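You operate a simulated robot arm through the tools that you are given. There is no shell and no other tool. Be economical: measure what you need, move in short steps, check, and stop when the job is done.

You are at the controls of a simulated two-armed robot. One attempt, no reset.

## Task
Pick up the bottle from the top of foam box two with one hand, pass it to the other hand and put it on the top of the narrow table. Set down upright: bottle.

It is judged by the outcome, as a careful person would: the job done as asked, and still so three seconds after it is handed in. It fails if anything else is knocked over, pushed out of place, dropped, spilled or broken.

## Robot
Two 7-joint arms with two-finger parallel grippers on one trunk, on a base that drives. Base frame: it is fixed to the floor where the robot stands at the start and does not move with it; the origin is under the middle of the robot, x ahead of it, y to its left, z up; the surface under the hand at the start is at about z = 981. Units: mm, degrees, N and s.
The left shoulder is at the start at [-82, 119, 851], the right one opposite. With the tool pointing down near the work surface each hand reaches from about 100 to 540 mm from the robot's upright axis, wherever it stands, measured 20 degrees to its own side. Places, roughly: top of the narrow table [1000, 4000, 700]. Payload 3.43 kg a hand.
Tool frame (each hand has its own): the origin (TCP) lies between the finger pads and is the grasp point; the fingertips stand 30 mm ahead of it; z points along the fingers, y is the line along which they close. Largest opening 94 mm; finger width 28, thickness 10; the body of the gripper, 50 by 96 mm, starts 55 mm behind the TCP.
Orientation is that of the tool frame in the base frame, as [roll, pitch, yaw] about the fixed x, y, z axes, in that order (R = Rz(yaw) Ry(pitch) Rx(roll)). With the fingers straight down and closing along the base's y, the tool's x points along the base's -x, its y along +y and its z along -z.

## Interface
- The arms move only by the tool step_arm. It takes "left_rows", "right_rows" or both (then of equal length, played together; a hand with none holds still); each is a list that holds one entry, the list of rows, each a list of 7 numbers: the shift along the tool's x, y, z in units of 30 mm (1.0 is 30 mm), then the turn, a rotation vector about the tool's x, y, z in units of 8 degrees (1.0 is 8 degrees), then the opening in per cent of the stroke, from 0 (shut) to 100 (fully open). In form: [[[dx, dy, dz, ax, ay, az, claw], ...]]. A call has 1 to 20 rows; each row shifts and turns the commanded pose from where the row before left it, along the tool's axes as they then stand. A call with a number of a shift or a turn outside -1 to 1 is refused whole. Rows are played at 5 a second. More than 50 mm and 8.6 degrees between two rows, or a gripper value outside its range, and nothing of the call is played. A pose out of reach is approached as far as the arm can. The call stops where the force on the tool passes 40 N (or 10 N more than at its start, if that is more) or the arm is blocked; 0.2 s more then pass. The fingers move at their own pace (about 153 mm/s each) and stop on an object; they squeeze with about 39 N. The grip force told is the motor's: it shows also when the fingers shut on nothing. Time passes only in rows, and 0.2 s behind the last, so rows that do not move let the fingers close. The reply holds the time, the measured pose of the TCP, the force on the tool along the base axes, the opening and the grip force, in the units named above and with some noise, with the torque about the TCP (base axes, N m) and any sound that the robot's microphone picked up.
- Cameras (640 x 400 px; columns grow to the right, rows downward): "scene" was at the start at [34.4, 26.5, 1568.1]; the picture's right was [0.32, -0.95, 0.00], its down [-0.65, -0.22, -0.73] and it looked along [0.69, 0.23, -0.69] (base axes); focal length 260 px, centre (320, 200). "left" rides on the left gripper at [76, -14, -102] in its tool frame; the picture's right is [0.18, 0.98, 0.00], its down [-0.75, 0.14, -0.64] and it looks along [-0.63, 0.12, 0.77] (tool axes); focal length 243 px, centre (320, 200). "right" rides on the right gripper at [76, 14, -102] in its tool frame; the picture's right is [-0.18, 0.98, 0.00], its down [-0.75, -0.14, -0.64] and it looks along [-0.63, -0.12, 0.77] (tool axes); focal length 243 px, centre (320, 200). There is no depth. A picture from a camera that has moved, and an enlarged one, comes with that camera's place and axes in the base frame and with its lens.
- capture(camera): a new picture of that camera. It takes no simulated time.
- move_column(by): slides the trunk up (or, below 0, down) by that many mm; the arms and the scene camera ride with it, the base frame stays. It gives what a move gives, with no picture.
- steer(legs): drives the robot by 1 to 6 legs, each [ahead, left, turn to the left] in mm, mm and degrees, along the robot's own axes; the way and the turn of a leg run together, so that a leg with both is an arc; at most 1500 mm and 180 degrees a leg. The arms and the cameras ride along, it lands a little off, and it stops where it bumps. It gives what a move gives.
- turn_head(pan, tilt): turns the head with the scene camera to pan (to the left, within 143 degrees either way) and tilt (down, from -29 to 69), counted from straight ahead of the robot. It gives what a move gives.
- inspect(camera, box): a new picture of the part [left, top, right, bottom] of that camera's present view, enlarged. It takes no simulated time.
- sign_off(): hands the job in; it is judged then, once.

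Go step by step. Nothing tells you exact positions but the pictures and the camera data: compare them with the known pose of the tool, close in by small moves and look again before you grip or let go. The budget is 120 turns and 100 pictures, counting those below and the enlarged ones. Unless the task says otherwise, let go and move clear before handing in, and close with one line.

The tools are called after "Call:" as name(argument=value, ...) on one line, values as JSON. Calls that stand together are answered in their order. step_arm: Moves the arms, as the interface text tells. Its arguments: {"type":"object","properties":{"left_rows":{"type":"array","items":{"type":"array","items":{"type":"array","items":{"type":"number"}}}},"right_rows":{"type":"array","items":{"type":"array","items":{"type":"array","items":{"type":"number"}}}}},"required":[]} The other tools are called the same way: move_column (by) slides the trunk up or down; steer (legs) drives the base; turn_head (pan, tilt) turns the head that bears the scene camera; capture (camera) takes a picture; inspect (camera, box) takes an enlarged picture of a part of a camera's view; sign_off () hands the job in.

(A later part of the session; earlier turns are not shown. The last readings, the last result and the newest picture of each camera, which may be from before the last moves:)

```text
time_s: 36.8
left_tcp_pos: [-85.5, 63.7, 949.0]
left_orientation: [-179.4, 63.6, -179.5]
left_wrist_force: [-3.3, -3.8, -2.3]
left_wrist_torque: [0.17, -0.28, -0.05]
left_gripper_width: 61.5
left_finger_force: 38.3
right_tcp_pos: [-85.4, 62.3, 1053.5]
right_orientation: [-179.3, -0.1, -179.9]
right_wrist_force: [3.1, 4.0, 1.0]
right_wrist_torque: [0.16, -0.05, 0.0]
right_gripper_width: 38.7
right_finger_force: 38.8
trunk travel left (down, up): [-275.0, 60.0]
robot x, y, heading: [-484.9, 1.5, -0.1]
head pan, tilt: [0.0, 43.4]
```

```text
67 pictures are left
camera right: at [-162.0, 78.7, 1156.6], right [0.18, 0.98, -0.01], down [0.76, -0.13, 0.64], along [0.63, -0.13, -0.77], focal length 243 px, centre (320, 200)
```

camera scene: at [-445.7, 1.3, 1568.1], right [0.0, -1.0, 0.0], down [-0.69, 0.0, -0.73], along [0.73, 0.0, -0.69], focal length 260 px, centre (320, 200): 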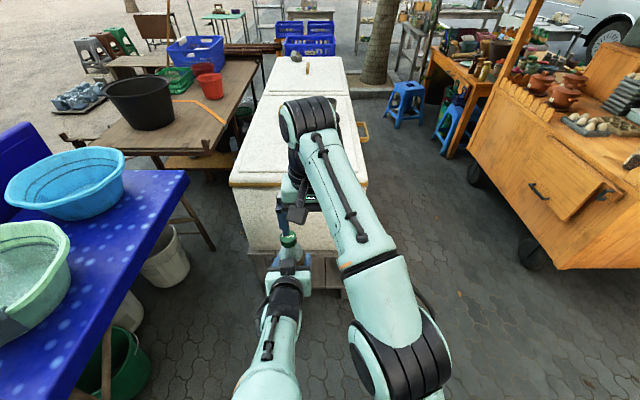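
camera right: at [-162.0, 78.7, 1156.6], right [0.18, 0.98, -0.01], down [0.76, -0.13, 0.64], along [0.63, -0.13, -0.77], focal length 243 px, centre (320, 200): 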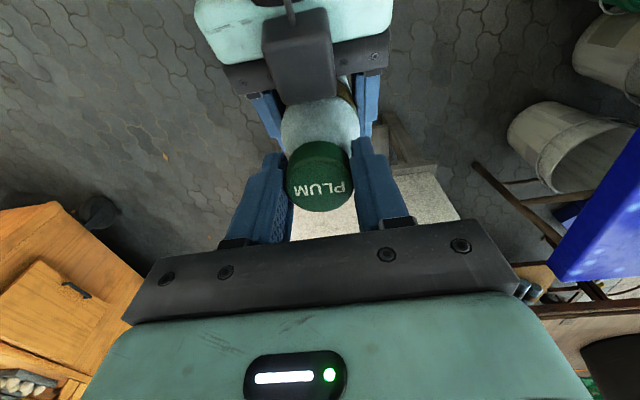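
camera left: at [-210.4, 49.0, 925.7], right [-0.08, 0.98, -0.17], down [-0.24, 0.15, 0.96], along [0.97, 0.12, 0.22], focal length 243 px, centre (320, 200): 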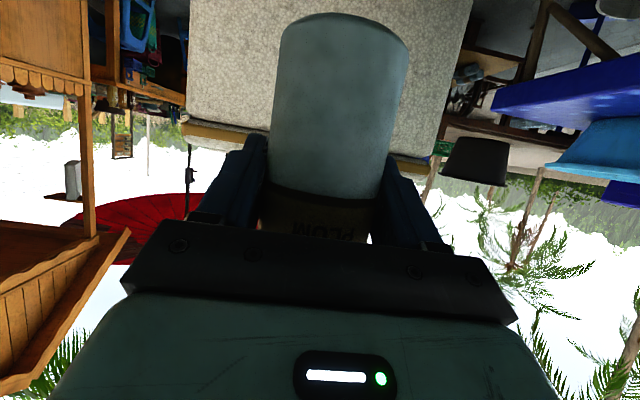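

Now 38.7 mm: the cap is held squarely. I open the left hand and draw it back.

Call:
step_arm(left_rows=[[[0, 0, 0, 0, 0, 0, 100], [0, 0, 0, 0, 0, 0, 100], [0.3, 0, -0.5, 0, 0, 0, 100], [0.4, 0, -0.7, 0, 0, 0, 100], [0.4, 0, -0.7, 0, 0, 0, 100], [0.4, 0, -0.7, 0, 0, 0, 100]]])

Call:
capture(camera="left")

Call:
capture(camera="right")

```text
time_s: 38.4
left_tcp_pos: [-142.8, 94.4, 928.8]
left_orientation: [179.2, 60.9, -174.8]
left_wrist_force: [-7.8, -9.7, 1.4]
left_wrist_torque: [-0.07, 0.04, -0.71]
left_gripper_width: 94.2
left_finger_force: 0.1
left hand out of reach, approached as far as the arm can: row 5, 6
right_tcp_pos: [-83.9, 66.3, 1054.3]
right_orientation: [-179.9, 0.3, -179.6]
right_wrist_force: [7.0, 10.7, -0.2]
right_wrist_torque: [1.31, -0.93, -0.13]
right_gripper_width: 36.7
right_finger_force: 38.9
trunk travel left (down, up): [-275.0, 60.0]
robot x, y, heading: [-484.8, 3.7, -0.0]
head pan, tilt: [0.0, 43.4]
stopped in row 6 (left hand): the arm was blocked; the commanded pose is now the measured one
```

```text
66 pictures are left
camera left: at [-267.8, 67.1, 911.2], right [-0.19, 0.97, -0.15], down [-0.21, 0.11, 0.97], along [0.96, 0.22, 0.18], focal length 243 px, centre (320, 200)
```

left: 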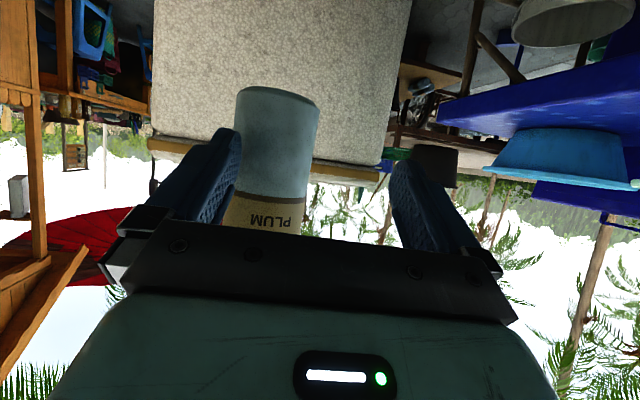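

```text
65 pictures are left
camera right: at [-161.7, 81.0, 1157.0], right [0.18, 0.98, 0.0], down [0.75, -0.14, 0.65], along [0.64, -0.12, -0.76], focal length 243 px, centre (320, 200)
```

right: 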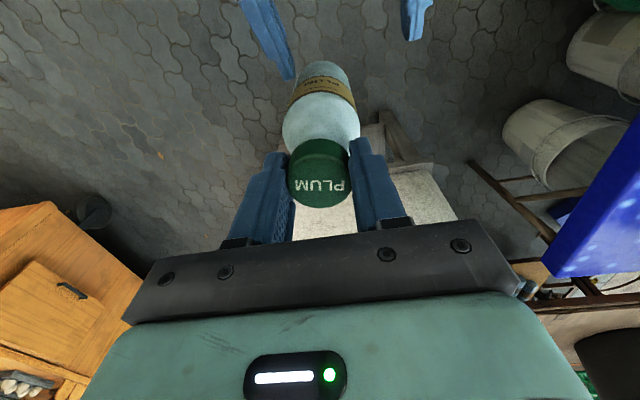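

The left finger drifted sideways and touches the bottle lightly; the right hand still holds it. I move the right hand with the bottle forward, away from the left fingers.

Call:
step_arm(right_rows=[[[-0.4, 0, 0, 0, 0, 0, 0], [-0.6, 0, 0, 0, 0, 0, 0], [-0.6, 0, 0, 0, 0, 0, 0]]])

Call:
capture(camera="left")

Call:
capture(camera="right")

```text
time_s: 39.2
left_tcp_pos: [-141.3, 95.8, 929.0]
left_orientation: [179.4, 61.0, -174.3]
left_wrist_force: [0.0, 0.3, -0.2]
left_wrist_torque: [0.01, -0.01, 0.0]
left_gripper_width: 94.1
left_finger_force: 0.0
right_tcp_pos: [-37.0, 65.1, 1055.6]
right_orientation: [-179.6, 0.0, -179.8]
right_wrist_force: [0.4, -0.7, -0.3]
right_wrist_torque: [-0.03, 0.02, 0.0]
right_gripper_width: 34.8
right_finger_force: 39.5
trunk travel left (down, up): [-275.0, 60.0]
robot x, y, heading: [-487.2, 3.4, -0.2]
head pan, tilt: [0.0, 43.4]
```

```text
64 pictures are left
camera left: at [-267.0, 67.7, 911.5], right [-0.2, 0.97, -0.16], down [-0.21, 0.11, 0.97], along [0.96, 0.22, 0.18], focal length 243 px, centre (320, 200)
```

left: 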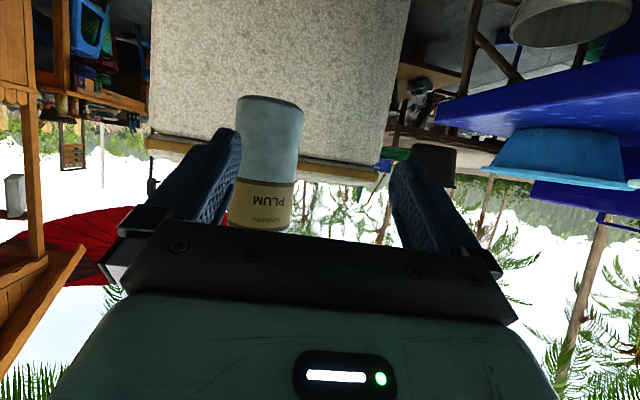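

```text
63 pictures are left
camera right: at [-113.5, 80.9, 1156.9], right [0.18, 0.98, -0.01], down [0.75, -0.13, 0.64], along [0.63, -0.12, -0.77], focal length 243 px, centre (320, 200)
```

right: 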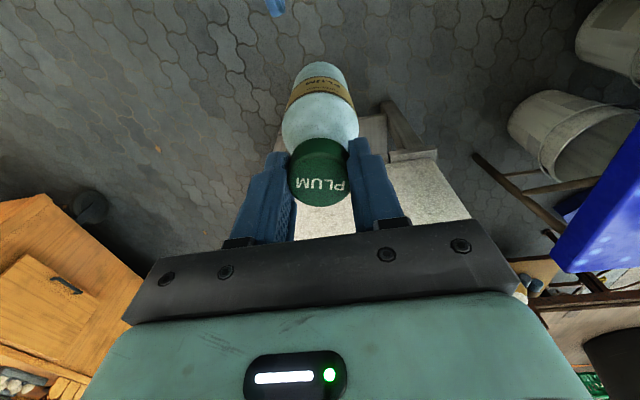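

The hands are separate now. The grip width fell a little, so I check whether the cap has slipped.

Call:
inspect(camera="right", box=[220, 40, 420, 240])

Call:
inspect(camera="scene", box=[220, 190, 380, 290])

```text
2.00 times, centred on (320, 140) of right
camera zoom: at [-113.5, 80.9, 1156.9], right [0.18, 0.98, -0.01], down [0.75, -0.13, 0.64], along [0.63, -0.12, -0.77], focal length 485 px, centre (320, 320)
```

zoom: 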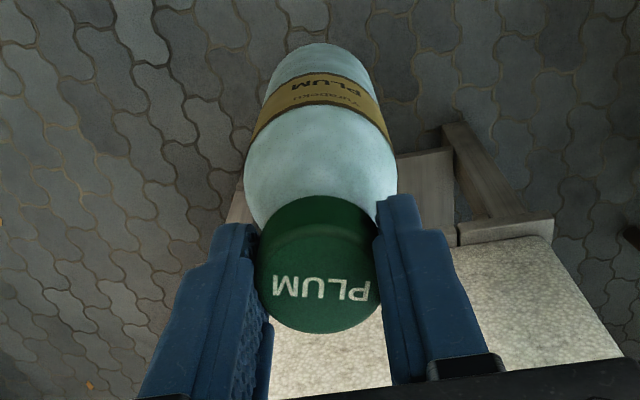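

```text
4.00 times, centred on (300, 240) of scene
camera zoom: at [-445.3, 0.8, 1568.1], right [0.0, -1.0, 0.0], down [-0.69, 0.0, -0.73], along [0.73, 0.0, -0.69], focal length 1040 px, centre (400, 40)
```

zoom: 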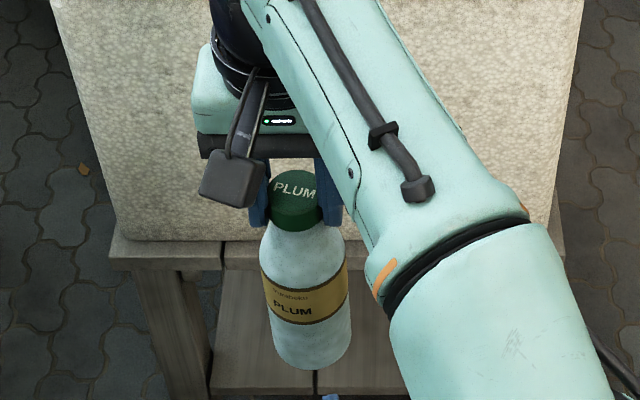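

The cap is held squarely (top at z≈1055), bottle hanging upright. I move the left hand out to the side, then back away further and turn towards the corridor.

Call:
step_arm(left_rows=[[[0, 0.9, 0, 0, 0, 0, 60], [0, 0.9, 0, 0, 0, 0, 60], [0, 0.9, 0, 0, 0, 0, 60], [-0.5, 0.5, -0.2, 0, 0, 0, 60], [-0.5, 0, -0.2, 0, 0, 0, 60]]])

Call:
steer(legs=[[-750, 0, 0]])

Call:
turn_head(pan=75, tilt=30)

Call:
capture(camera="scene")

Call:
capture(camera="right")

```text
time_s: 40.4
left_tcp_pos: [-121.3, 183.7, 968.7]
left_orientation: [179.4, 60.9, -174.2]
left_wrist_force: [0.7, -0.4, -0.3]
left_wrist_torque: [-0.01, 0.02, -0.01]
left_gripper_width: 56.4
left_finger_force: 0.1
left hand out of reach, approached as far as the arm can: row 1, 2, 3
right_tcp_pos: [-37.8, 64.3, 1054.6]
right_orientation: [-179.6, 0.0, -179.7]
right_wrist_force: [-0.2, -0.6, -0.4]
right_wrist_torque: [-0.01, 0.02, -0.03]
right_gripper_width: 35.4
right_finger_force: 39.1
trunk travel left (down, up): [-275.0, 60.0]
robot x, y, heading: [-488.9, 0.9, -0.1]
head pan, tilt: [0.0, 43.4]
```

```text
time_s: 44.4
left_tcp_pos: [-856.3, 185.4, 967.5]
left_orientation: [179.4, 61.0, -174.5]
left_wrist_force: [-0.7, 0.4, 0.4]
left_wrist_torque: [0.01, 0.02, -0.04]
left_gripper_width: 56.4
left_finger_force: 0.0
right_tcp_pos: [-774.2, 67.2, 1054.9]
right_orientation: [-179.6, 0.1, -180.0]
right_wrist_force: [-0.3, 0.0, -0.5]
right_wrist_torque: [0.01, 0.01, 0.01]
right_gripper_width: 34.7
right_finger_force: 39.0
trunk travel left (down, up): [-275.0, 60.0]
robot x, y, heading: [-1219.1, 2.1, -0.2]
head pan, tilt: [0.0, 43.4]
```

```text
time_s: 45.9
left_tcp_pos: [-855.4, 186.6, 966.7]
left_orientation: [179.5, 61.0, -174.5]
left_wrist_force: [0.6, 0.4, -0.4]
left_wrist_torque: [0.01, 0.03, 0.03]
left_gripper_width: 56.2
left_finger_force: 0.0
right_tcp_pos: [-771.4, 67.1, 1054.9]
right_orientation: [-179.6, 0.2, -180.0]
right_wrist_force: [-0.2, 0.0, 0.1]
right_wrist_torque: [0.01, 0.02, 0.0]
right_gripper_width: 35.0
right_finger_force: 38.7
trunk travel left (down, up): [-275.0, 60.0]
robot x, y, heading: [-1220.2, 4.5, -0.2]
head pan, tilt: [75.0, 30.0]
```

```text
60 pictures are left
camera scene: at [-1240.0, 91.3, 1588.4], right [0.96, -0.26, 0.0], down [-0.13, -0.48, -0.87], along [0.23, 0.84, -0.5], focal length 260 px, centre (320, 200)
```

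scene: 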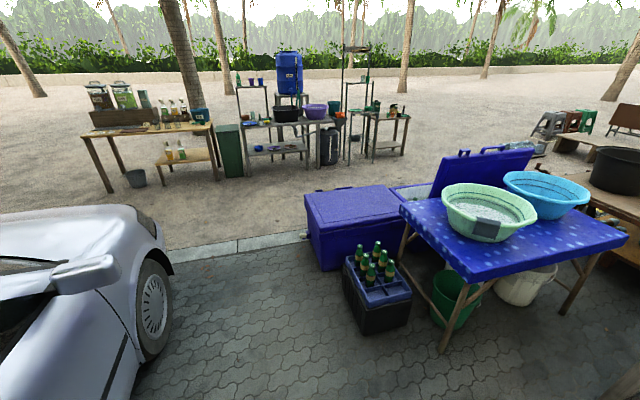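

```text
59 pictures are left
camera right: at [-849.3, 83.1, 1157.1], right [0.18, 0.98, -0.01], down [0.75, -0.14, 0.64], along [0.63, -0.12, -0.77], focal length 243 px, centre (320, 200)
```

right: 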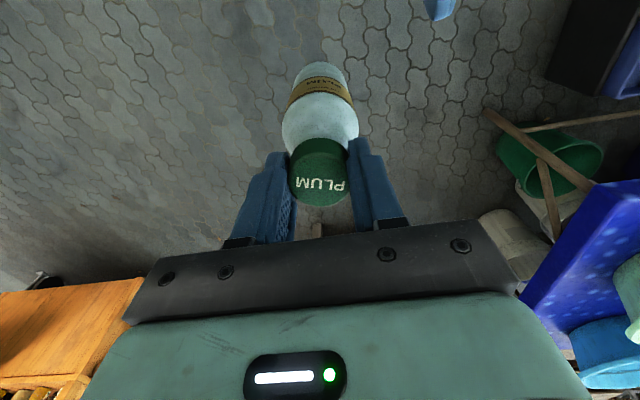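

The corridor between cooler (x≈-810) and car (x≈-1880) is about 1.07 m wide; its middle is at x≈-1340. I turn left 90° and shift a bit left.

Call:
steer(legs=[[0, 0, 90], [0, 110, 0]])

Call:
turn_head(pan=0, tilt=35)

Call:
capture(camera="scene")

```text
time_s: 51.5
left_tcp_pos: [-1535.7, 350.4, 967.8]
left_orientation: [179.4, 61.0, -81.0]
left_wrist_force: [-0.5, 0.4, 0.2]
left_wrist_torque: [-0.05, -0.02, 0.03]
left_gripper_width: 56.4
left_finger_force: 0.1
right_tcp_pos: [-1422.4, 440.9, 1054.7]
right_orientation: [-179.6, 0.2, -86.4]
right_wrist_force: [0.0, -0.1, 0.0]
right_wrist_torque: [0.0, 0.01, -0.01]
right_gripper_width: 34.9
right_finger_force: 39.1
trunk travel left (down, up): [-275.0, 60.0]
robot x, y, heading: [-1329.4, -2.9, 93.6]
head pan, tilt: [75.0, 30.0]
```

```text
time_s: 52.9
left_tcp_pos: [-1536.0, 351.1, 966.8]
left_orientation: [179.4, 61.0, -80.9]
left_wrist_force: [-0.7, 0.1, 0.0]
left_wrist_torque: [0.0, 0.02, 0.0]
left_gripper_width: 56.4
left_finger_force: 0.1
right_tcp_pos: [-1423.2, 440.8, 1054.8]
right_orientation: [-179.7, 0.0, -86.4]
right_wrist_force: [0.2, -0.3, -0.9]
right_wrist_torque: [0.0, -0.01, 0.02]
right_gripper_width: 35.0
right_finger_force: 38.9
trunk travel left (down, up): [-275.0, 60.0]
robot x, y, heading: [-1329.7, -0.8, 93.4]
head pan, tilt: [0.0, 35.0]
```

```text
58 pictures are left
camera scene: at [-1333.6, 42.0, 1580.6], right [1.0, 0.06, 0.0], down [0.03, -0.57, -0.82], along [-0.05, 0.82, -0.57], focal length 260 px, centre (320, 200)
```

scene: 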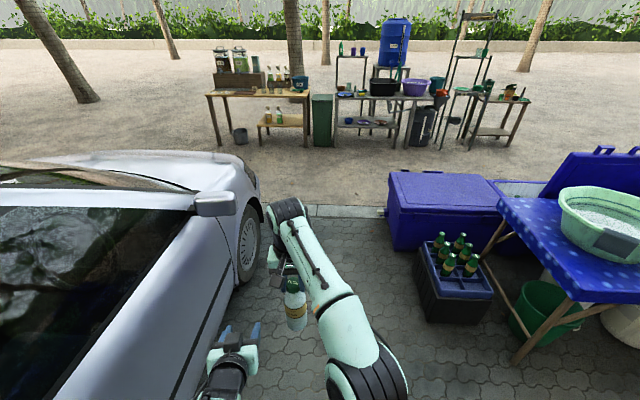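

Heading is 3.4° over; I correct it and look down to the left side for elbow clearance to the car.

Call:
steer(legs=[[0, -40, -3.4]])

Call:
turn_head(pan=60, tilt=60)

Call:
capture(camera="scene")

```text
time_s: 54.0
left_tcp_pos: [-1475.5, 361.4, 967.3]
left_orientation: [179.3, 60.9, -84.2]
left_wrist_force: [0.1, -0.3, 0.2]
left_wrist_torque: [-0.01, 0.01, -0.01]
left_gripper_width: 56.2
left_finger_force: 0.0
right_tcp_pos: [-1359.4, 446.4, 1054.5]
right_orientation: [-179.6, 0.1, -89.6]
right_wrist_force: [0.3, 0.1, 0.4]
right_wrist_torque: [-0.02, 0.03, -0.02]
right_gripper_width: 34.9
right_finger_force: 39.0
trunk travel left (down, up): [-275.0, 60.0]
robot x, y, heading: [-1290.2, 2.9, 90.1]
head pan, tilt: [0.0, 35.0]
```

```text
time_s: 55.3
left_tcp_pos: [-1476.9, 361.9, 966.9]
left_orientation: [179.4, 61.0, -84.1]
left_wrist_force: [0.4, 1.2, 0.3]
left_wrist_torque: [-0.01, -0.06, -0.02]
left_gripper_width: 56.2
left_finger_force: 0.1
right_tcp_pos: [-1357.8, 445.0, 1054.8]
right_orientation: [-179.6, 0.1, -89.6]
right_wrist_force: [0.1, 1.1, 0.0]
right_wrist_torque: [-0.03, -0.01, 0.01]
right_gripper_width: 34.5
right_finger_force: 39.3
trunk travel left (down, up): [-275.0, 60.0]
robot x, y, heading: [-1287.2, -0.2, 90.2]
head pan, tilt: [60.0, 60.0]
```

```text
57 pictures are left
camera scene: at [-1349.4, -11.5, 1546.3], right [0.5, 0.87, 0.0], down [0.75, -0.43, -0.5], along [-0.43, 0.25, -0.87], focal length 260 px, centre (320, 200)
```

scene: 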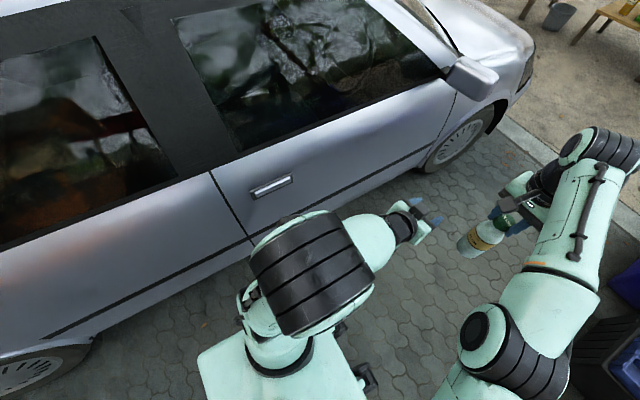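

The left elbow reaches about x≈-1600, clear of the car (≈-1850). I drive forward 1500 mm through the corridor.

Call:
steer(legs=[[1500, 0, 0]])

Call:
turn_head(pan=-30, tilt=40)

Call:
capture(camera="scene")

```text
time_s: 62.7
left_tcp_pos: [-1495.9, 1860.3, 968.1]
left_orientation: [179.4, 61.0, -83.2]
left_wrist_force: [-0.2, -0.6, -0.4]
left_wrist_torque: [0.01, 0.0, -0.01]
left_gripper_width: 56.5
left_finger_force: 0.1
right_tcp_pos: [-1379.8, 1945.4, 1054.3]
right_orientation: [-179.6, 0.0, -88.7]
right_wrist_force: [0.0, -0.5, 0.0]
right_wrist_torque: [-0.01, -0.06, -0.01]
right_gripper_width: 34.4
right_finger_force: 38.5
trunk travel left (down, up): [-275.0, 60.0]
robot x, y, heading: [-1305.4, 1502.1, 91.0]
head pan, tilt: [60.0, 60.0]
```

```text
time_s: 64.3
left_tcp_pos: [-1495.9, 1859.3, 966.8]
left_orientation: [179.4, 61.0, -83.2]
left_wrist_force: [-0.6, -0.4, -0.5]
left_wrist_torque: [0.03, 0.0, -0.01]
left_gripper_width: 56.7
left_finger_force: 0.1
right_tcp_pos: [-1379.3, 1944.7, 1053.2]
right_orientation: [-179.6, 0.1, -88.7]
right_wrist_force: [0.5, 0.1, -0.3]
right_wrist_torque: [-0.04, 0.0, -0.02]
right_gripper_width: 34.7
right_finger_force: 39.0
trunk travel left (down, up): [-275.0, 60.0]
robot x, y, heading: [-1308.0, 1498.8, 91.1]
head pan, tilt: [-30.0, 40.0]
```

```text
56 pictures are left
camera scene: at [-1263.6, 1529.3, 1573.1], right [0.87, -0.48, 0.0], down [-0.31, -0.56, -0.77], along [0.37, 0.67, -0.64], focal length 260 px, centre (320, 200)
```

scene: 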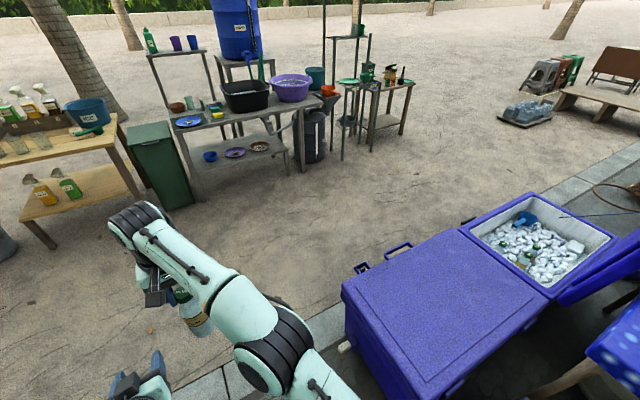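

The lane behind the cooler (y≈2200–3600) is clear and the bottle holds firm. I drive on to y≈2700, then sideways to the right towards the narrow table.

Call:
steer(legs=[[1200, 0, -1], [0, -1300, 0]])

Call:
turn_head(pan=-40, tilt=30)

Call:
capture(camera="scene")

```text
time_s: 81.9
left_tcp_pos: [-182.1, 3077.9, 967.6]
left_orientation: [179.5, 61.0, -83.9]
left_wrist_force: [-0.4, -0.4, -0.1]
left_wrist_torque: [0.01, 0.02, -0.01]
left_gripper_width: 56.1
left_finger_force: 0.1
right_tcp_pos: [-64.8, 3163.8, 1055.0]
right_orientation: [-179.6, 0.2, -89.3]
right_wrist_force: [0.0, -0.2, -0.4]
right_wrist_torque: [0.0, 0.0, -0.02]
right_gripper_width: 34.8
right_finger_force: 39.0
trunk travel left (down, up): [-275.0, 60.0]
robot x, y, heading: [7.4, 2717.7, 90.6]
head pan, tilt: [-30.0, 40.0]
```

```text
time_s: 82.6
left_tcp_pos: [-182.8, 3078.1, 967.6]
left_orientation: [179.4, 61.0, -83.8]
left_wrist_force: [-0.4, -0.9, -0.1]
left_wrist_torque: [-0.01, 0.02, 0.02]
left_gripper_width: 56.3
left_finger_force: 0.2
right_tcp_pos: [-65.4, 3161.4, 1054.7]
right_orientation: [-179.6, 0.1, -89.3]
right_wrist_force: [0.0, 0.4, 0.8]
right_wrist_torque: [-0.03, 0.0, -0.02]
right_gripper_width: 34.6
right_finger_force: 39.3
trunk travel left (down, up): [-275.0, 60.0]
robot x, y, heading: [3.8, 2718.3, 90.1]
head pan, tilt: [-40.0, 30.0]
```

```text
55 pictures are left
camera scene: at [62.1, 2741.9, 1588.4], right [0.77, -0.64, 0.0], down [-0.32, -0.39, -0.87], along [0.55, 0.67, -0.5], focal length 260 px, centre (320, 200)
```

scene: 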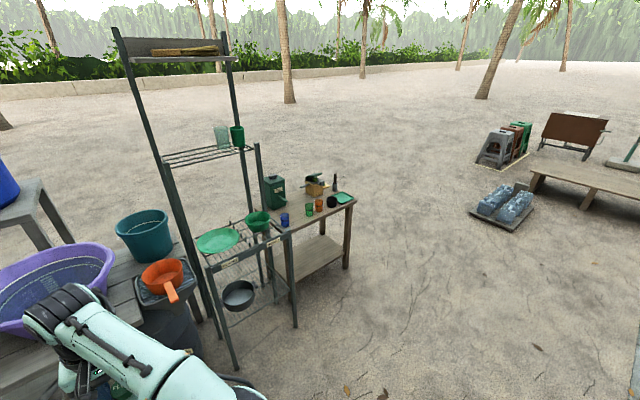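

The narrow table stands free on its right side. I zoom in to map its clutter.

Call:
inspect(camera="scene", box=[240, 160, 368, 240])

```text
5.00 times, centred on (304, 200) of scene
camera zoom: at [62.1, 2741.9, 1588.4], right [0.77, -0.64, 0.0], down [-0.32, -0.39, -0.87], along [0.55, 0.67, -0.5], focal length 1300 px, centre (400, 200)
```

zoom: 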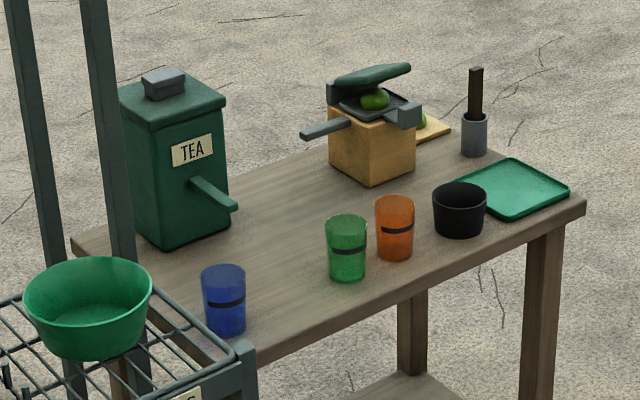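

The free spot is the middle of the table, about [905, 3925]: cups along the front (y≈3825), tea box left-rear, wooden box right-rear. First I tuck the left hand back to its high starting posture, so it stays clear of the plate shelf.

Call:
step_arm(left_rows=[[[-0.76, 0, -0.42, 0, 0, 0, 60], [-0.76, 0, -0.42, 0, 0, 0, 60], [-0.76, 0, -0.42, 0, 0, 0, 60], [-0.76, 0, -0.42, 0, 0, 0, 60], [-0.76, 0, -0.42, 0, 0, 0, 60], [-0.76, 0, -0.42, 0, 0, 0, 60], [-0.76, 0, -0.42, 0, 0, 0, 60], [0, 0, 0, 0, 0.95, 0, 60], [0, 0, 0, 0, 0.95, 0, 60], [0, 0, 0, 0, 0.95, 0, 60], [0, 0, 0, 0, 0.95, 0, 60], [0, 0, 0, 0, 0.95, 0, 60], [0, 0, 0, 0, 0.95, 0, 60], [0, 0, 0, 0, 0.95, 0, 60], [0, 0, 0, 0, 0.95, 0, 60], [0.85, 0, -0.7, 0, 0, 0, 60], [0.85, 0, -0.7, 0, 0, 0, 60], [0.85, 0, -0.7, 0, 0, 0, 60], [0.85, 0, -0.7, 0, 0, 0, 60]]])

Call:
steer(legs=[[0, -940, 0]])

Call:
turn_head(pan=0, tilt=35)

Call:
capture(camera="scene")

```text
time_s: 86.6
left_tcp_pos: [-165.4, 2975.9, 1235.2]
left_orientation: [179.8, 0.2, -83.3]
left_wrist_force: [-0.9, -0.5, -1.0]
left_wrist_torque: [0.03, -0.01, 0.02]
left_gripper_width: 56.2
left_finger_force: 0.0
right_tcp_pos: [-64.3, 3162.4, 1054.1]
right_orientation: [-179.6, 0.1, -89.3]
right_wrist_force: [1.1, -0.1, 0.0]
right_wrist_torque: [0.01, -0.03, 0.01]
right_gripper_width: 34.8
right_finger_force: 39.0
trunk travel left (down, up): [-275.0, 60.0]
robot x, y, heading: [3.5, 2716.2, 90.1]
head pan, tilt: [-40.0, 30.0]
```

```text
time_s: 95.0
left_tcp_pos: [759.5, 2980.3, 1234.1]
left_orientation: [179.7, 0.2, -83.9]
left_wrist_force: [-0.1, 0.1, 0.0]
left_wrist_torque: [0.0, 0.01, 0.03]
left_gripper_width: 56.7
left_finger_force: 0.0
right_tcp_pos: [863.5, 3164.4, 1054.0]
right_orientation: [-179.6, 0.0, -89.8]
right_wrist_force: [0.3, 0.1, 0.5]
right_wrist_torque: [-0.05, 0.0, 0.0]
right_gripper_width: 34.8
right_finger_force: 39.3
trunk travel left (down, up): [-275.0, 60.0]
robot x, y, heading: [927.2, 2722.3, 89.7]
head pan, tilt: [-40.0, 30.0]
```

```text
time_s: 96.1
left_tcp_pos: [759.4, 2981.5, 1234.1]
left_orientation: [179.7, 0.1, -84.0]
left_wrist_force: [0.3, 0.0, -0.5]
left_wrist_torque: [0.0, -0.02, 0.0]
left_gripper_width: 56.5
left_finger_force: 0.1
right_tcp_pos: [862.3, 3164.9, 1055.7]
right_orientation: [-179.6, -0.1, -89.9]
right_wrist_force: [0.0, -0.6, 0.0]
right_wrist_torque: [-0.02, -0.01, 0.03]
right_gripper_width: 34.8
right_finger_force: 38.8
trunk travel left (down, up): [-275.0, 60.0]
robot x, y, heading: [927.7, 2720.8, 89.9]
head pan, tilt: [0.0, 35.0]
```

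```text
53 pictures are left
camera scene: at [928.3, 2761.7, 1580.6], right [1.0, 0.0, 0.0], down [0.0, -0.57, -0.82], along [0.0, 0.82, -0.57], focal length 260 px, centre (320, 200)
```

scene: 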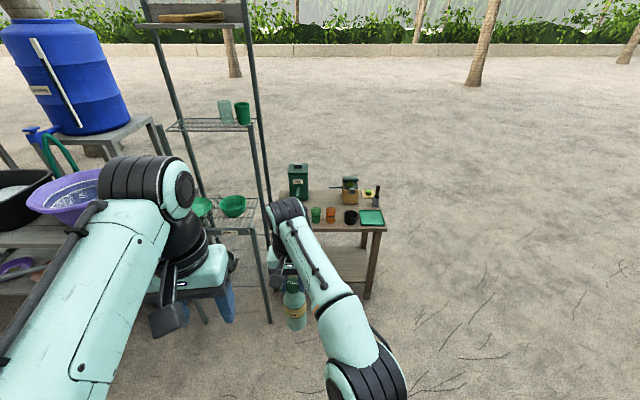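

Call:
inspect(camera="scene", box=[264, 150, 408, 240])

```text
4.44 times, centred on (336, 195) of scene
camera zoom: at [928.3, 2761.7, 1580.6], right [1.0, 0.0, 0.0], down [0.0, -0.57, -0.82], along [0.0, 0.82, -0.57], focal length 1155 px, centre (249, 222)
```

zoom: 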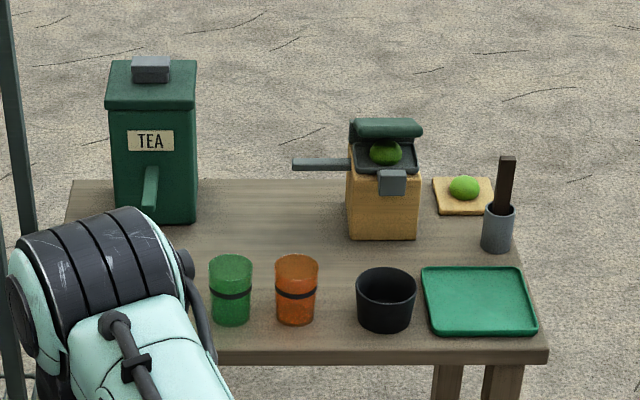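

With this second view the table top works out at z≈665 (x 655–1290, y 3815–4190), with a free spot at about [915, 3985]. I lower the trunk a little and approach to short of the table.

Call:
move_column(by=-60)

Call:
steer(legs=[[500, -52, 0]])

Call:
turn_head(pan=0, tilt=45)

Call:
capture(camera="scene")

Call:
capture(camera="right")

```text
time_s: 97.1
left_tcp_pos: [759.1, 2981.4, 1175.5]
left_orientation: [179.6, 0.3, -83.9]
left_wrist_force: [-0.7, -0.3, -0.5]
left_wrist_torque: [-0.02, 0.02, -0.02]
left_gripper_width: 56.3
left_finger_force: 0.1
right_tcp_pos: [863.6, 3157.5, 984.6]
right_orientation: [-179.7, -0.9, -89.8]
right_wrist_force: [-0.1, -0.8, -0.9]
right_wrist_torque: [0.01, -0.01, 0.01]
right_gripper_width: 34.6
right_finger_force: 39.2
trunk travel left (down, up): [-215.0, 120.0]
robot x, y, heading: [927.2, 2717.4, 90.1]
head pan, tilt: [0.0, 35.0]
```

```text
time_s: 100.1
left_tcp_pos: [814.0, 3484.5, 1174.1]
left_orientation: [179.7, 0.2, -84.0]
left_wrist_force: [-0.1, 0.7, 0.3]
left_wrist_torque: [-0.04, 0.0, 0.01]
left_gripper_width: 56.4
left_finger_force: 0.1
right_tcp_pos: [918.6, 3660.3, 985.4]
right_orientation: [-179.8, -1.1, -90.1]
right_wrist_force: [-0.8, 0.8, -0.2]
right_wrist_torque: [-0.03, 0.02, -0.03]
right_gripper_width: 34.7
right_finger_force: 39.1
trunk travel left (down, up): [-215.0, 120.0]
robot x, y, heading: [982.3, 3219.3, 89.4]
head pan, tilt: [0.0, 35.0]
```

```text
time_s: 100.8
left_tcp_pos: [813.3, 3484.8, 1174.2]
left_orientation: [179.8, 0.1, -84.1]
left_wrist_force: [0.8, -0.4, -0.5]
left_wrist_torque: [-0.05, 0.0, -0.01]
left_gripper_width: 56.7
left_finger_force: 0.0
right_tcp_pos: [918.7, 3659.5, 984.4]
right_orientation: [-179.7, -0.9, -90.0]
right_wrist_force: [0.0, 0.2, 0.0]
right_wrist_torque: [-0.01, -0.02, -0.03]
right_gripper_width: 34.5
right_finger_force: 39.3
trunk travel left (down, up): [-215.0, 120.0]
robot x, y, heading: [980.0, 3220.9, 89.7]
head pan, tilt: [0.0, 45.0]
```

```text
51 pictures are left
camera scene: at [981.6, 3258.1, 1504.6], right [1.0, -0.01, 0.0], down [-0.01, -0.71, -0.71], along [0.01, 0.71, -0.71], focal length 260 px, centre (320, 200)
```

scene: 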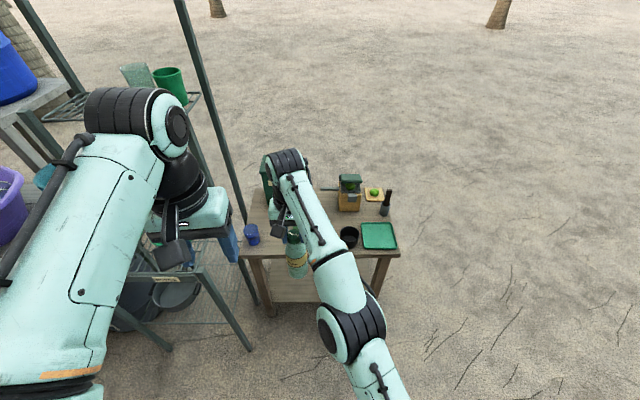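

```text
50 pictures are left
camera right: at [903.0, 3585.2, 1089.3], right [-0.98, 0.18, -0.01], down [0.14, 0.76, 0.63], along [0.12, 0.62, -0.78], focal length 243 px, centre (320, 200)
```

right: 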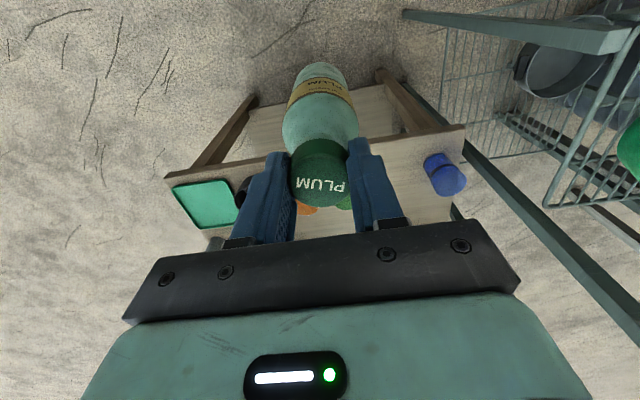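

The table comes within reach, but the left arm may come near the plate shelf. I look at the left side before going further.

Call:
turn_head(pan=60, tilt=45)

Call:
capture(camera="scene")

Call:
capture(camera="left")

```text
time_s: 102.1
left_tcp_pos: [813.8, 3482.9, 1174.9]
left_orientation: [179.7, 0.2, -84.1]
left_wrist_force: [0.1, -0.5, -0.3]
left_wrist_torque: [0.01, 0.04, 0.02]
left_gripper_width: 56.4
left_finger_force: 0.1
right_tcp_pos: [917.5, 3658.9, 986.1]
right_orientation: [-179.7, -0.9, -90.1]
right_wrist_force: [-0.4, -0.1, 0.7]
right_wrist_torque: [0.0, -0.02, -0.02]
right_gripper_width: 35.0
right_finger_force: 39.1
trunk travel left (down, up): [-215.0, 120.0]
robot x, y, heading: [981.1, 3218.1, 89.2]
head pan, tilt: [60.0, 45.0]
```

```text
49 pictures are left
camera scene: at [911.0, 3218.1, 1504.5], right [0.51, 0.86, 0.0], down [0.61, -0.36, -0.71], along [-0.61, 0.36, -0.71], focal length 260 px, centre (320, 200)
```

scene: 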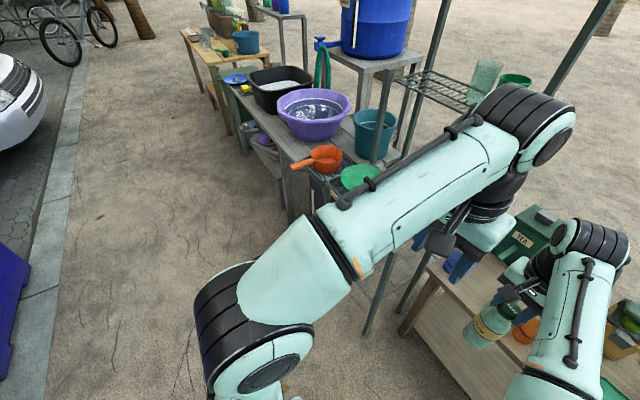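

```text
48 pictures are left
camera left: at [835.9, 3409.5, 1276.1], right [-0.96, -0.28, 0.0], down [-0.21, 0.73, 0.65], along [-0.19, 0.62, -0.76], focal length 243 px, centre (320, 200)
```

left: 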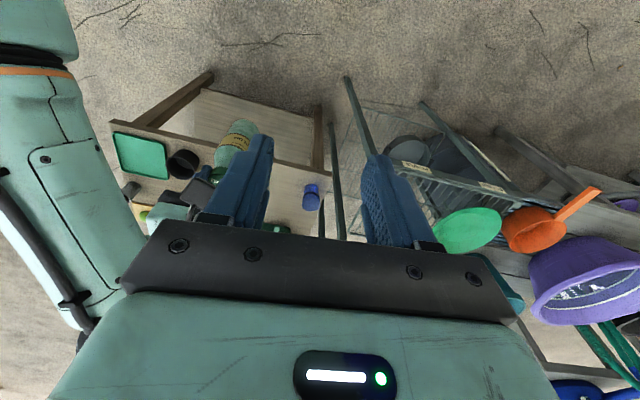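

The left arm stays at x>680 and the shelf's right posts are at x≈625–640, so it passes. I check the base's front clearance by looking down.

Call:
turn_head(pan=-25, tilt=69)

Call:
capture(camera="scene")

```text
time_s: 103.7
left_tcp_pos: [813.3, 3484.7, 1173.6]
left_orientation: [179.7, 0.2, -84.1]
left_wrist_force: [0.6, 0.4, -0.1]
left_wrist_torque: [0.0, 0.04, 0.0]
left_gripper_width: 56.3
left_finger_force: 0.2
right_tcp_pos: [917.7, 3659.3, 985.4]
right_orientation: [-179.7, -0.9, -90.0]
right_wrist_force: [0.0, 0.5, -0.1]
right_wrist_torque: [0.0, -0.01, -0.01]
right_gripper_width: 34.7
right_finger_force: 39.4
trunk travel left (down, up): [-215.0, 120.0]
robot x, y, heading: [978.7, 3221.6, 89.8]
head pan, tilt: [-25.0, 68.8]
```

```text
47 pictures are left
camera scene: at [1005.0, 3227.4, 1475.7], right [0.9, -0.43, 0.0], down [-0.4, -0.84, -0.36], along [0.16, 0.33, -0.93], focal length 260 px, centre (320, 200)
```

scene: 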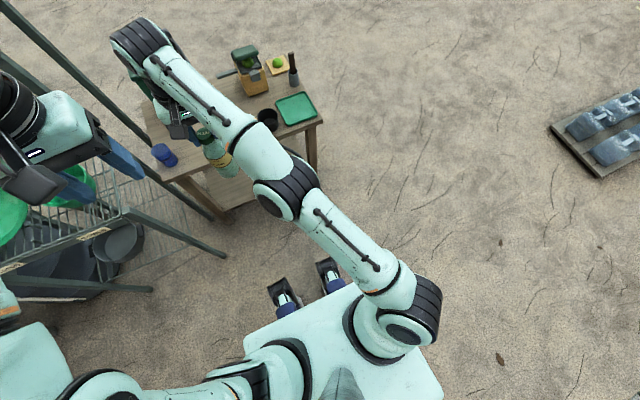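

The base's toes reach only ~180 mm ahead of the axis, so there is room. I drive 315 mm forward with the bottle's foot at z≈810, above the cups (~760).

Call:
steer(legs=[[315, 0, 0]])

Call:
turn_head(pan=0, tilt=55)

Call:
capture(camera="scene")

Call:
capture(camera="right")

Call:
capture(camera="left")

```text
time_s: 105.8
left_tcp_pos: [815.1, 3794.9, 1174.2]
left_orientation: [179.8, 0.2, -83.9]
left_wrist_force: [-0.1, 0.8, 0.0]
left_wrist_torque: [-0.03, -0.02, 0.02]
left_gripper_width: 56.2
left_finger_force: 0.1
right_tcp_pos: [919.1, 3968.6, 985.6]
right_orientation: [-179.8, -1.0, -90.0]
right_wrist_force: [-0.5, -0.3, -0.4]
right_wrist_torque: [-0.01, 0.0, 0.0]
right_gripper_width: 34.8
right_finger_force: 39.0
trunk travel left (down, up): [-215.0, 120.0]
robot x, y, heading: [981.8, 3527.9, 89.8]
head pan, tilt: [-25.0, 68.8]
```

```text
time_s: 106.7
left_tcp_pos: [813.6, 3794.0, 1174.5]
left_orientation: [179.7, 0.3, -84.0]
left_wrist_force: [0.8, 0.8, 0.1]
left_wrist_torque: [-0.02, 0.0, -0.02]
left_gripper_width: 56.4
left_finger_force: 0.0
right_tcp_pos: [920.0, 3969.3, 985.5]
right_orientation: [-179.8, -1.0, -90.0]
right_wrist_force: [-0.4, 0.6, -0.2]
right_wrist_torque: [0.0, 0.0, 0.01]
right_gripper_width: 34.5
right_finger_force: 38.6
trunk travel left (down, up): [-215.0, 120.0]
robot x, y, heading: [982.2, 3527.0, 89.7]
head pan, tilt: [0.0, 55.0]
```

```text
46 pictures are left
camera scene: at [983.4, 3558.7, 1491.1], right [1.0, -0.01, 0.0], down [0.0, -0.82, -0.57], along [0.0, 0.57, -0.82], focal length 260 px, centre (320, 200)
```

scene: 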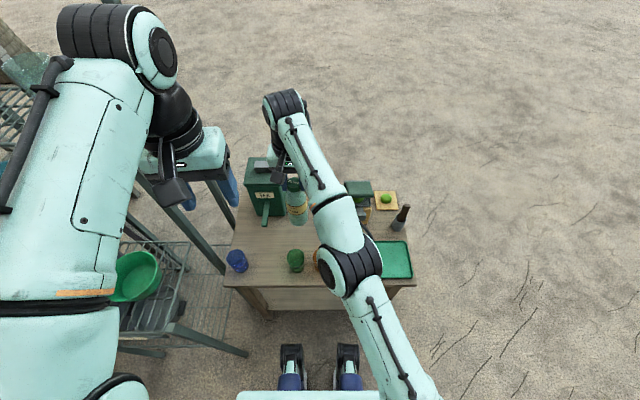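

```text
45 pictures are left
camera right: at [903.9, 3894.8, 1089.4], right [-0.98, 0.18, -0.01], down [0.14, 0.76, 0.63], along [0.12, 0.62, -0.78], focal length 243 px, centre (320, 200)
```

right: 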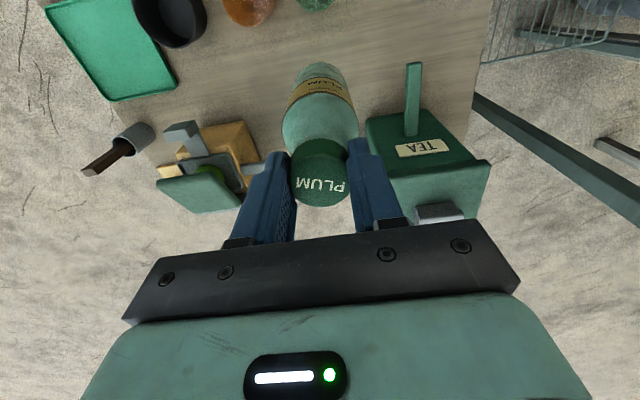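

```text
44 pictures are left
camera left: at [837.2, 3718.8, 1276.2], right [-0.96, -0.29, 0.0], down [-0.22, 0.73, 0.65], along [-0.19, 0.62, -0.76], focal length 243 px, centre (320, 200)
```

left: 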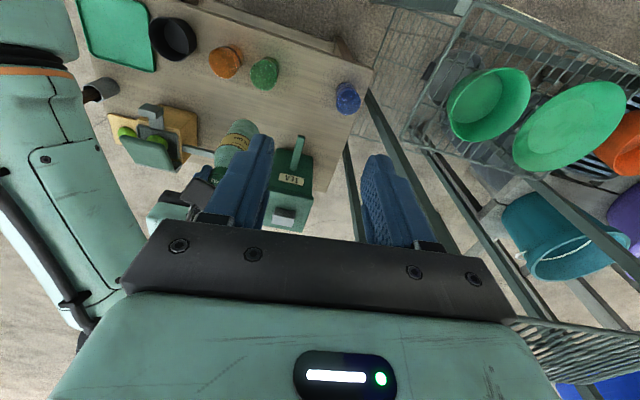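

The bottle hangs over the free spot; green cup's back edge y≈3900, tea lever at x≈801, handle at x≈990. I nudge 13 mm forward and lower the trunk by 90 mm.

Call:
step_arm(right_rows=[[[-0.43, 0, 0, 0, 0, 0, 0]]])

Call:
move_column(by=-90)

Call:
capture(camera="scene")

Call:
capture(camera="right")

Call:
capture(camera="left")

```text
time_s: 107.1
left_tcp_pos: [815.0, 3793.1, 1174.9]
left_orientation: [179.7, 0.3, -83.9]
left_wrist_force: [0.2, 0.2, -0.4]
left_wrist_torque: [0.02, 0.01, 0.02]
left_gripper_width: 56.5
left_finger_force: 0.1
right_tcp_pos: [918.8, 3969.0, 985.9]
right_orientation: [-179.8, -1.0, -89.8]
right_wrist_force: [0.4, -0.7, 0.2]
right_wrist_torque: [0.02, 0.03, 0.0]
right_gripper_width: 35.0
right_finger_force: 39.3
right hand out of reach, approached as far as the arm can: row 1
trunk travel left (down, up): [-215.0, 120.0]
robot x, y, heading: [984.0, 3531.6, 89.7]
head pan, tilt: [0.0, 55.0]
```

```text
time_s: 108.3
left_tcp_pos: [815.9, 3794.0, 1084.3]
left_orientation: [179.7, 0.3, -83.9]
left_wrist_force: [-0.9, -0.2, -0.4]
left_wrist_torque: [0.02, 0.01, -0.02]
left_gripper_width: 56.3
left_finger_force: 0.0
right_tcp_pos: [918.4, 3968.1, 882.9]
right_orientation: [-179.6, -2.4, -89.9]
right_wrist_force: [0.3, -0.2, -0.3]
right_wrist_torque: [0.01, 0.01, 0.01]
right_gripper_width: 34.7
right_finger_force: 39.2
trunk travel left (down, up): [-125.0, 210.0]
robot x, y, heading: [983.0, 3533.0, 89.6]
head pan, tilt: [0.0, 55.0]
```

```text
43 pictures are left
camera scene: at [983.4, 3571.0, 1401.9], right [1.0, 0.0, 0.0], down [0.0, -0.82, -0.57], along [0.0, 0.57, -0.82], focal length 260 px, centre (320, 200)
```

scene: 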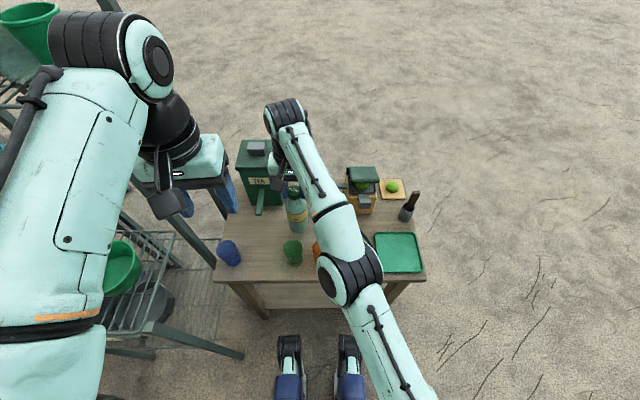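

```text
42 pictures are left
camera right: at [904.3, 3896.1, 988.4], right [-0.98, 0.18, -0.01], down [0.14, 0.78, 0.61], along [0.12, 0.6, -0.79], focal length 243 px, centre (320, 200)
```

right: 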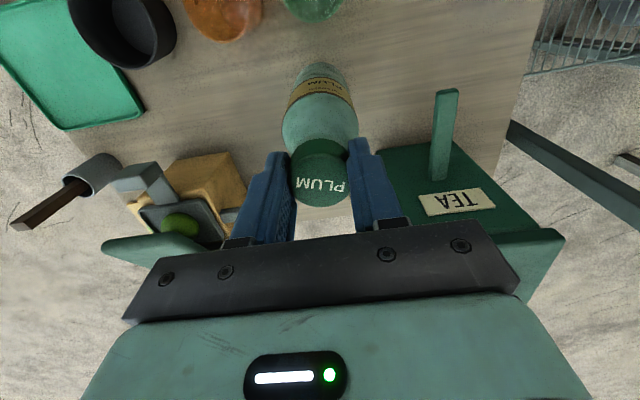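

```text
41 pictures are left
camera left: at [837.3, 3718.7, 1186.3], right [-0.96, -0.29, 0.0], down [-0.22, 0.73, 0.65], along [-0.19, 0.62, -0.76], focal length 243 px, centre (320, 200)
```

left: 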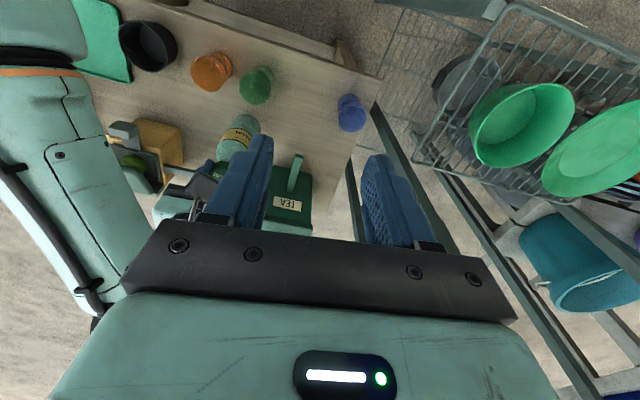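

The right arm is at its reach and the tool tips ~2.4° towards me. I drive 25 mm closer, which also moves the bottle away from the cups, then pull the hand slightly in and level it.

Call:
steer(legs=[[28, 0, 0]])

Call:
step_arm(right_rows=[[[0.25, 0, 0, 0, -0.15, 0, 0], [0.25, 0, 0, 0, -0.15, 0, 0], [0, 0, 0, 0, 0, 0, 0]]])

Call:
capture(camera="right")

Call:
inspect(camera="scene", box=[200, 130, 440, 280])

```text
time_s: 109.2
left_tcp_pos: [816.6, 3822.4, 1084.0]
left_orientation: [179.7, 0.1, -84.0]
left_wrist_force: [-0.9, 0.6, -0.6]
left_wrist_torque: [-0.06, 0.01, -0.01]
left_gripper_width: 56.5
left_finger_force: 0.0
right_tcp_pos: [920.4, 3995.4, 882.0]
right_orientation: [-179.7, -2.4, -89.8]
right_wrist_force: [0.3, 0.5, 0.0]
right_wrist_torque: [-0.04, 0.0, -0.02]
right_gripper_width: 34.6
right_finger_force: 39.0
trunk travel left (down, up): [-125.0, 210.0]
robot x, y, heading: [983.3, 3555.6, 89.5]
head pan, tilt: [0.0, 55.0]
```

```text
time_s: 110.0
left_tcp_pos: [816.6, 3820.5, 1084.6]
left_orientation: [179.7, 0.2, -84.0]
left_wrist_force: [0.7, -0.1, 0.3]
left_wrist_torque: [-0.03, 0.0, -0.03]
left_gripper_width: 56.3
left_finger_force: 0.0
right_tcp_pos: [919.9, 3980.6, 882.2]
right_orientation: [-179.7, 0.0, -89.8]
right_wrist_force: [-0.1, 0.6, 0.7]
right_wrist_torque: [0.01, -0.02, 0.01]
right_gripper_width: 34.7
right_finger_force: 39.2
right hand out of reach, approached as far as the arm can: row 1
trunk travel left (down, up): [-125.0, 210.0]
robot x, y, heading: [984.9, 3555.8, 89.7]
head pan, tilt: [0.0, 55.0]
```

```text
40 pictures are left
camera right: at [905.4, 3904.6, 985.4], right [-0.98, 0.18, -0.01], down [0.14, 0.75, 0.64], along [0.12, 0.63, -0.77], focal length 243 px, centre (320, 200)
```

right: 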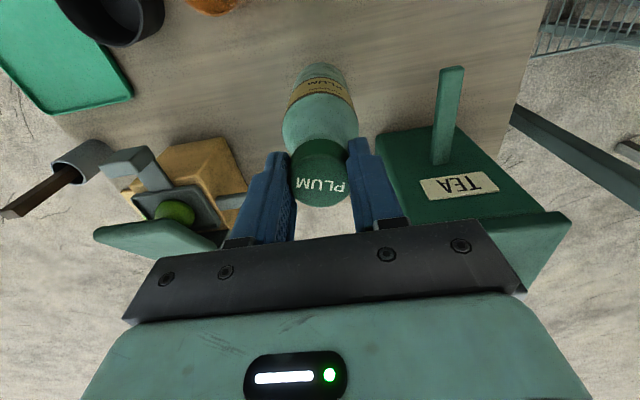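

```text
2.67 times, centred on (320, 205) of scene
camera zoom: at [983.4, 3598.9, 1401.8], right [1.0, 0.0, 0.0], down [0.0, -0.82, -0.57], along [0.0, 0.57, -0.82], focal length 693 px, centre (320, 187)
```

zoom: 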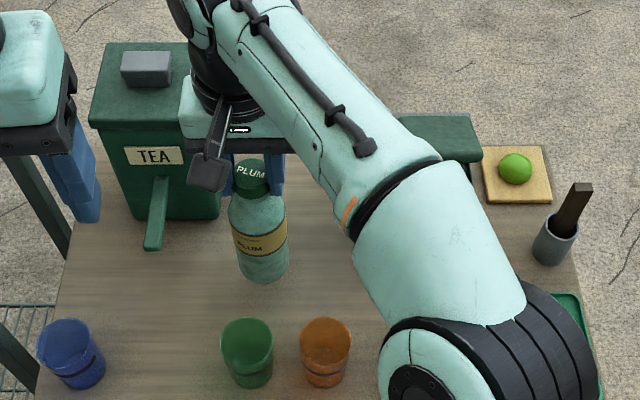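

The hand is level and the bottle is well placed at [920, 3980]. I lower with the arm in small steps, watching the force.

Call:
step_arm(right_rows=[[[0, 0, 0.25, 0, 0, 0, 0], [0, 0, 0.25, 0, 0, 0, 0], [0, 0, 0.25, 0, 0, 0, 0], [0, 0, 0.25, 0, 0, 0, 0]]])

Call:
inspect(camera="scene", box=[250, 170, 346, 230])

Call:
capture(camera="left")

```text
time_s: 111.0
left_tcp_pos: [815.7, 3821.7, 1084.1]
left_orientation: [179.8, 0.3, -83.9]
left_wrist_force: [0.0, -0.5, -0.3]
left_wrist_torque: [-0.04, 0.0, 0.01]
left_gripper_width: 56.3
left_finger_force: 0.1
right_tcp_pos: [921.2, 3980.9, 852.2]
right_orientation: [-179.7, -0.1, -89.9]
right_wrist_force: [0.4, -0.6, -0.1]
right_wrist_torque: [-0.03, 0.06, -0.03]
right_gripper_width: 34.7
right_finger_force: 39.3
trunk travel left (down, up): [-125.0, 210.0]
robot x, y, heading: [982.6, 3556.2, 89.7]
head pan, tilt: [0.0, 55.0]
```

```text
6.67 times, centred on (298, 200) of scene
camera zoom: at [983.5, 3598.7, 1401.9], right [1.0, 0.0, 0.0], down [0.0, -0.82, -0.57], along [0.0, 0.57, -0.82], focal length 1733 px, centre (467, 200)
```

zoom: 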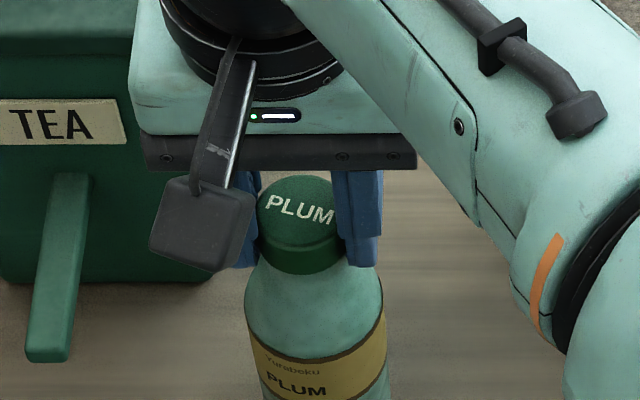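

```text
37 pictures are left
camera left: at [837.4, 3746.4, 1186.2], right [-0.96, -0.29, 0.0], down [-0.22, 0.73, 0.65], along [-0.19, 0.62, -0.76], focal length 243 px, centre (320, 200)
```

left: 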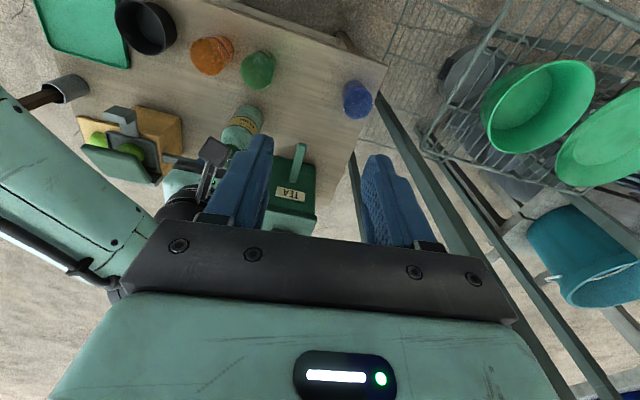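

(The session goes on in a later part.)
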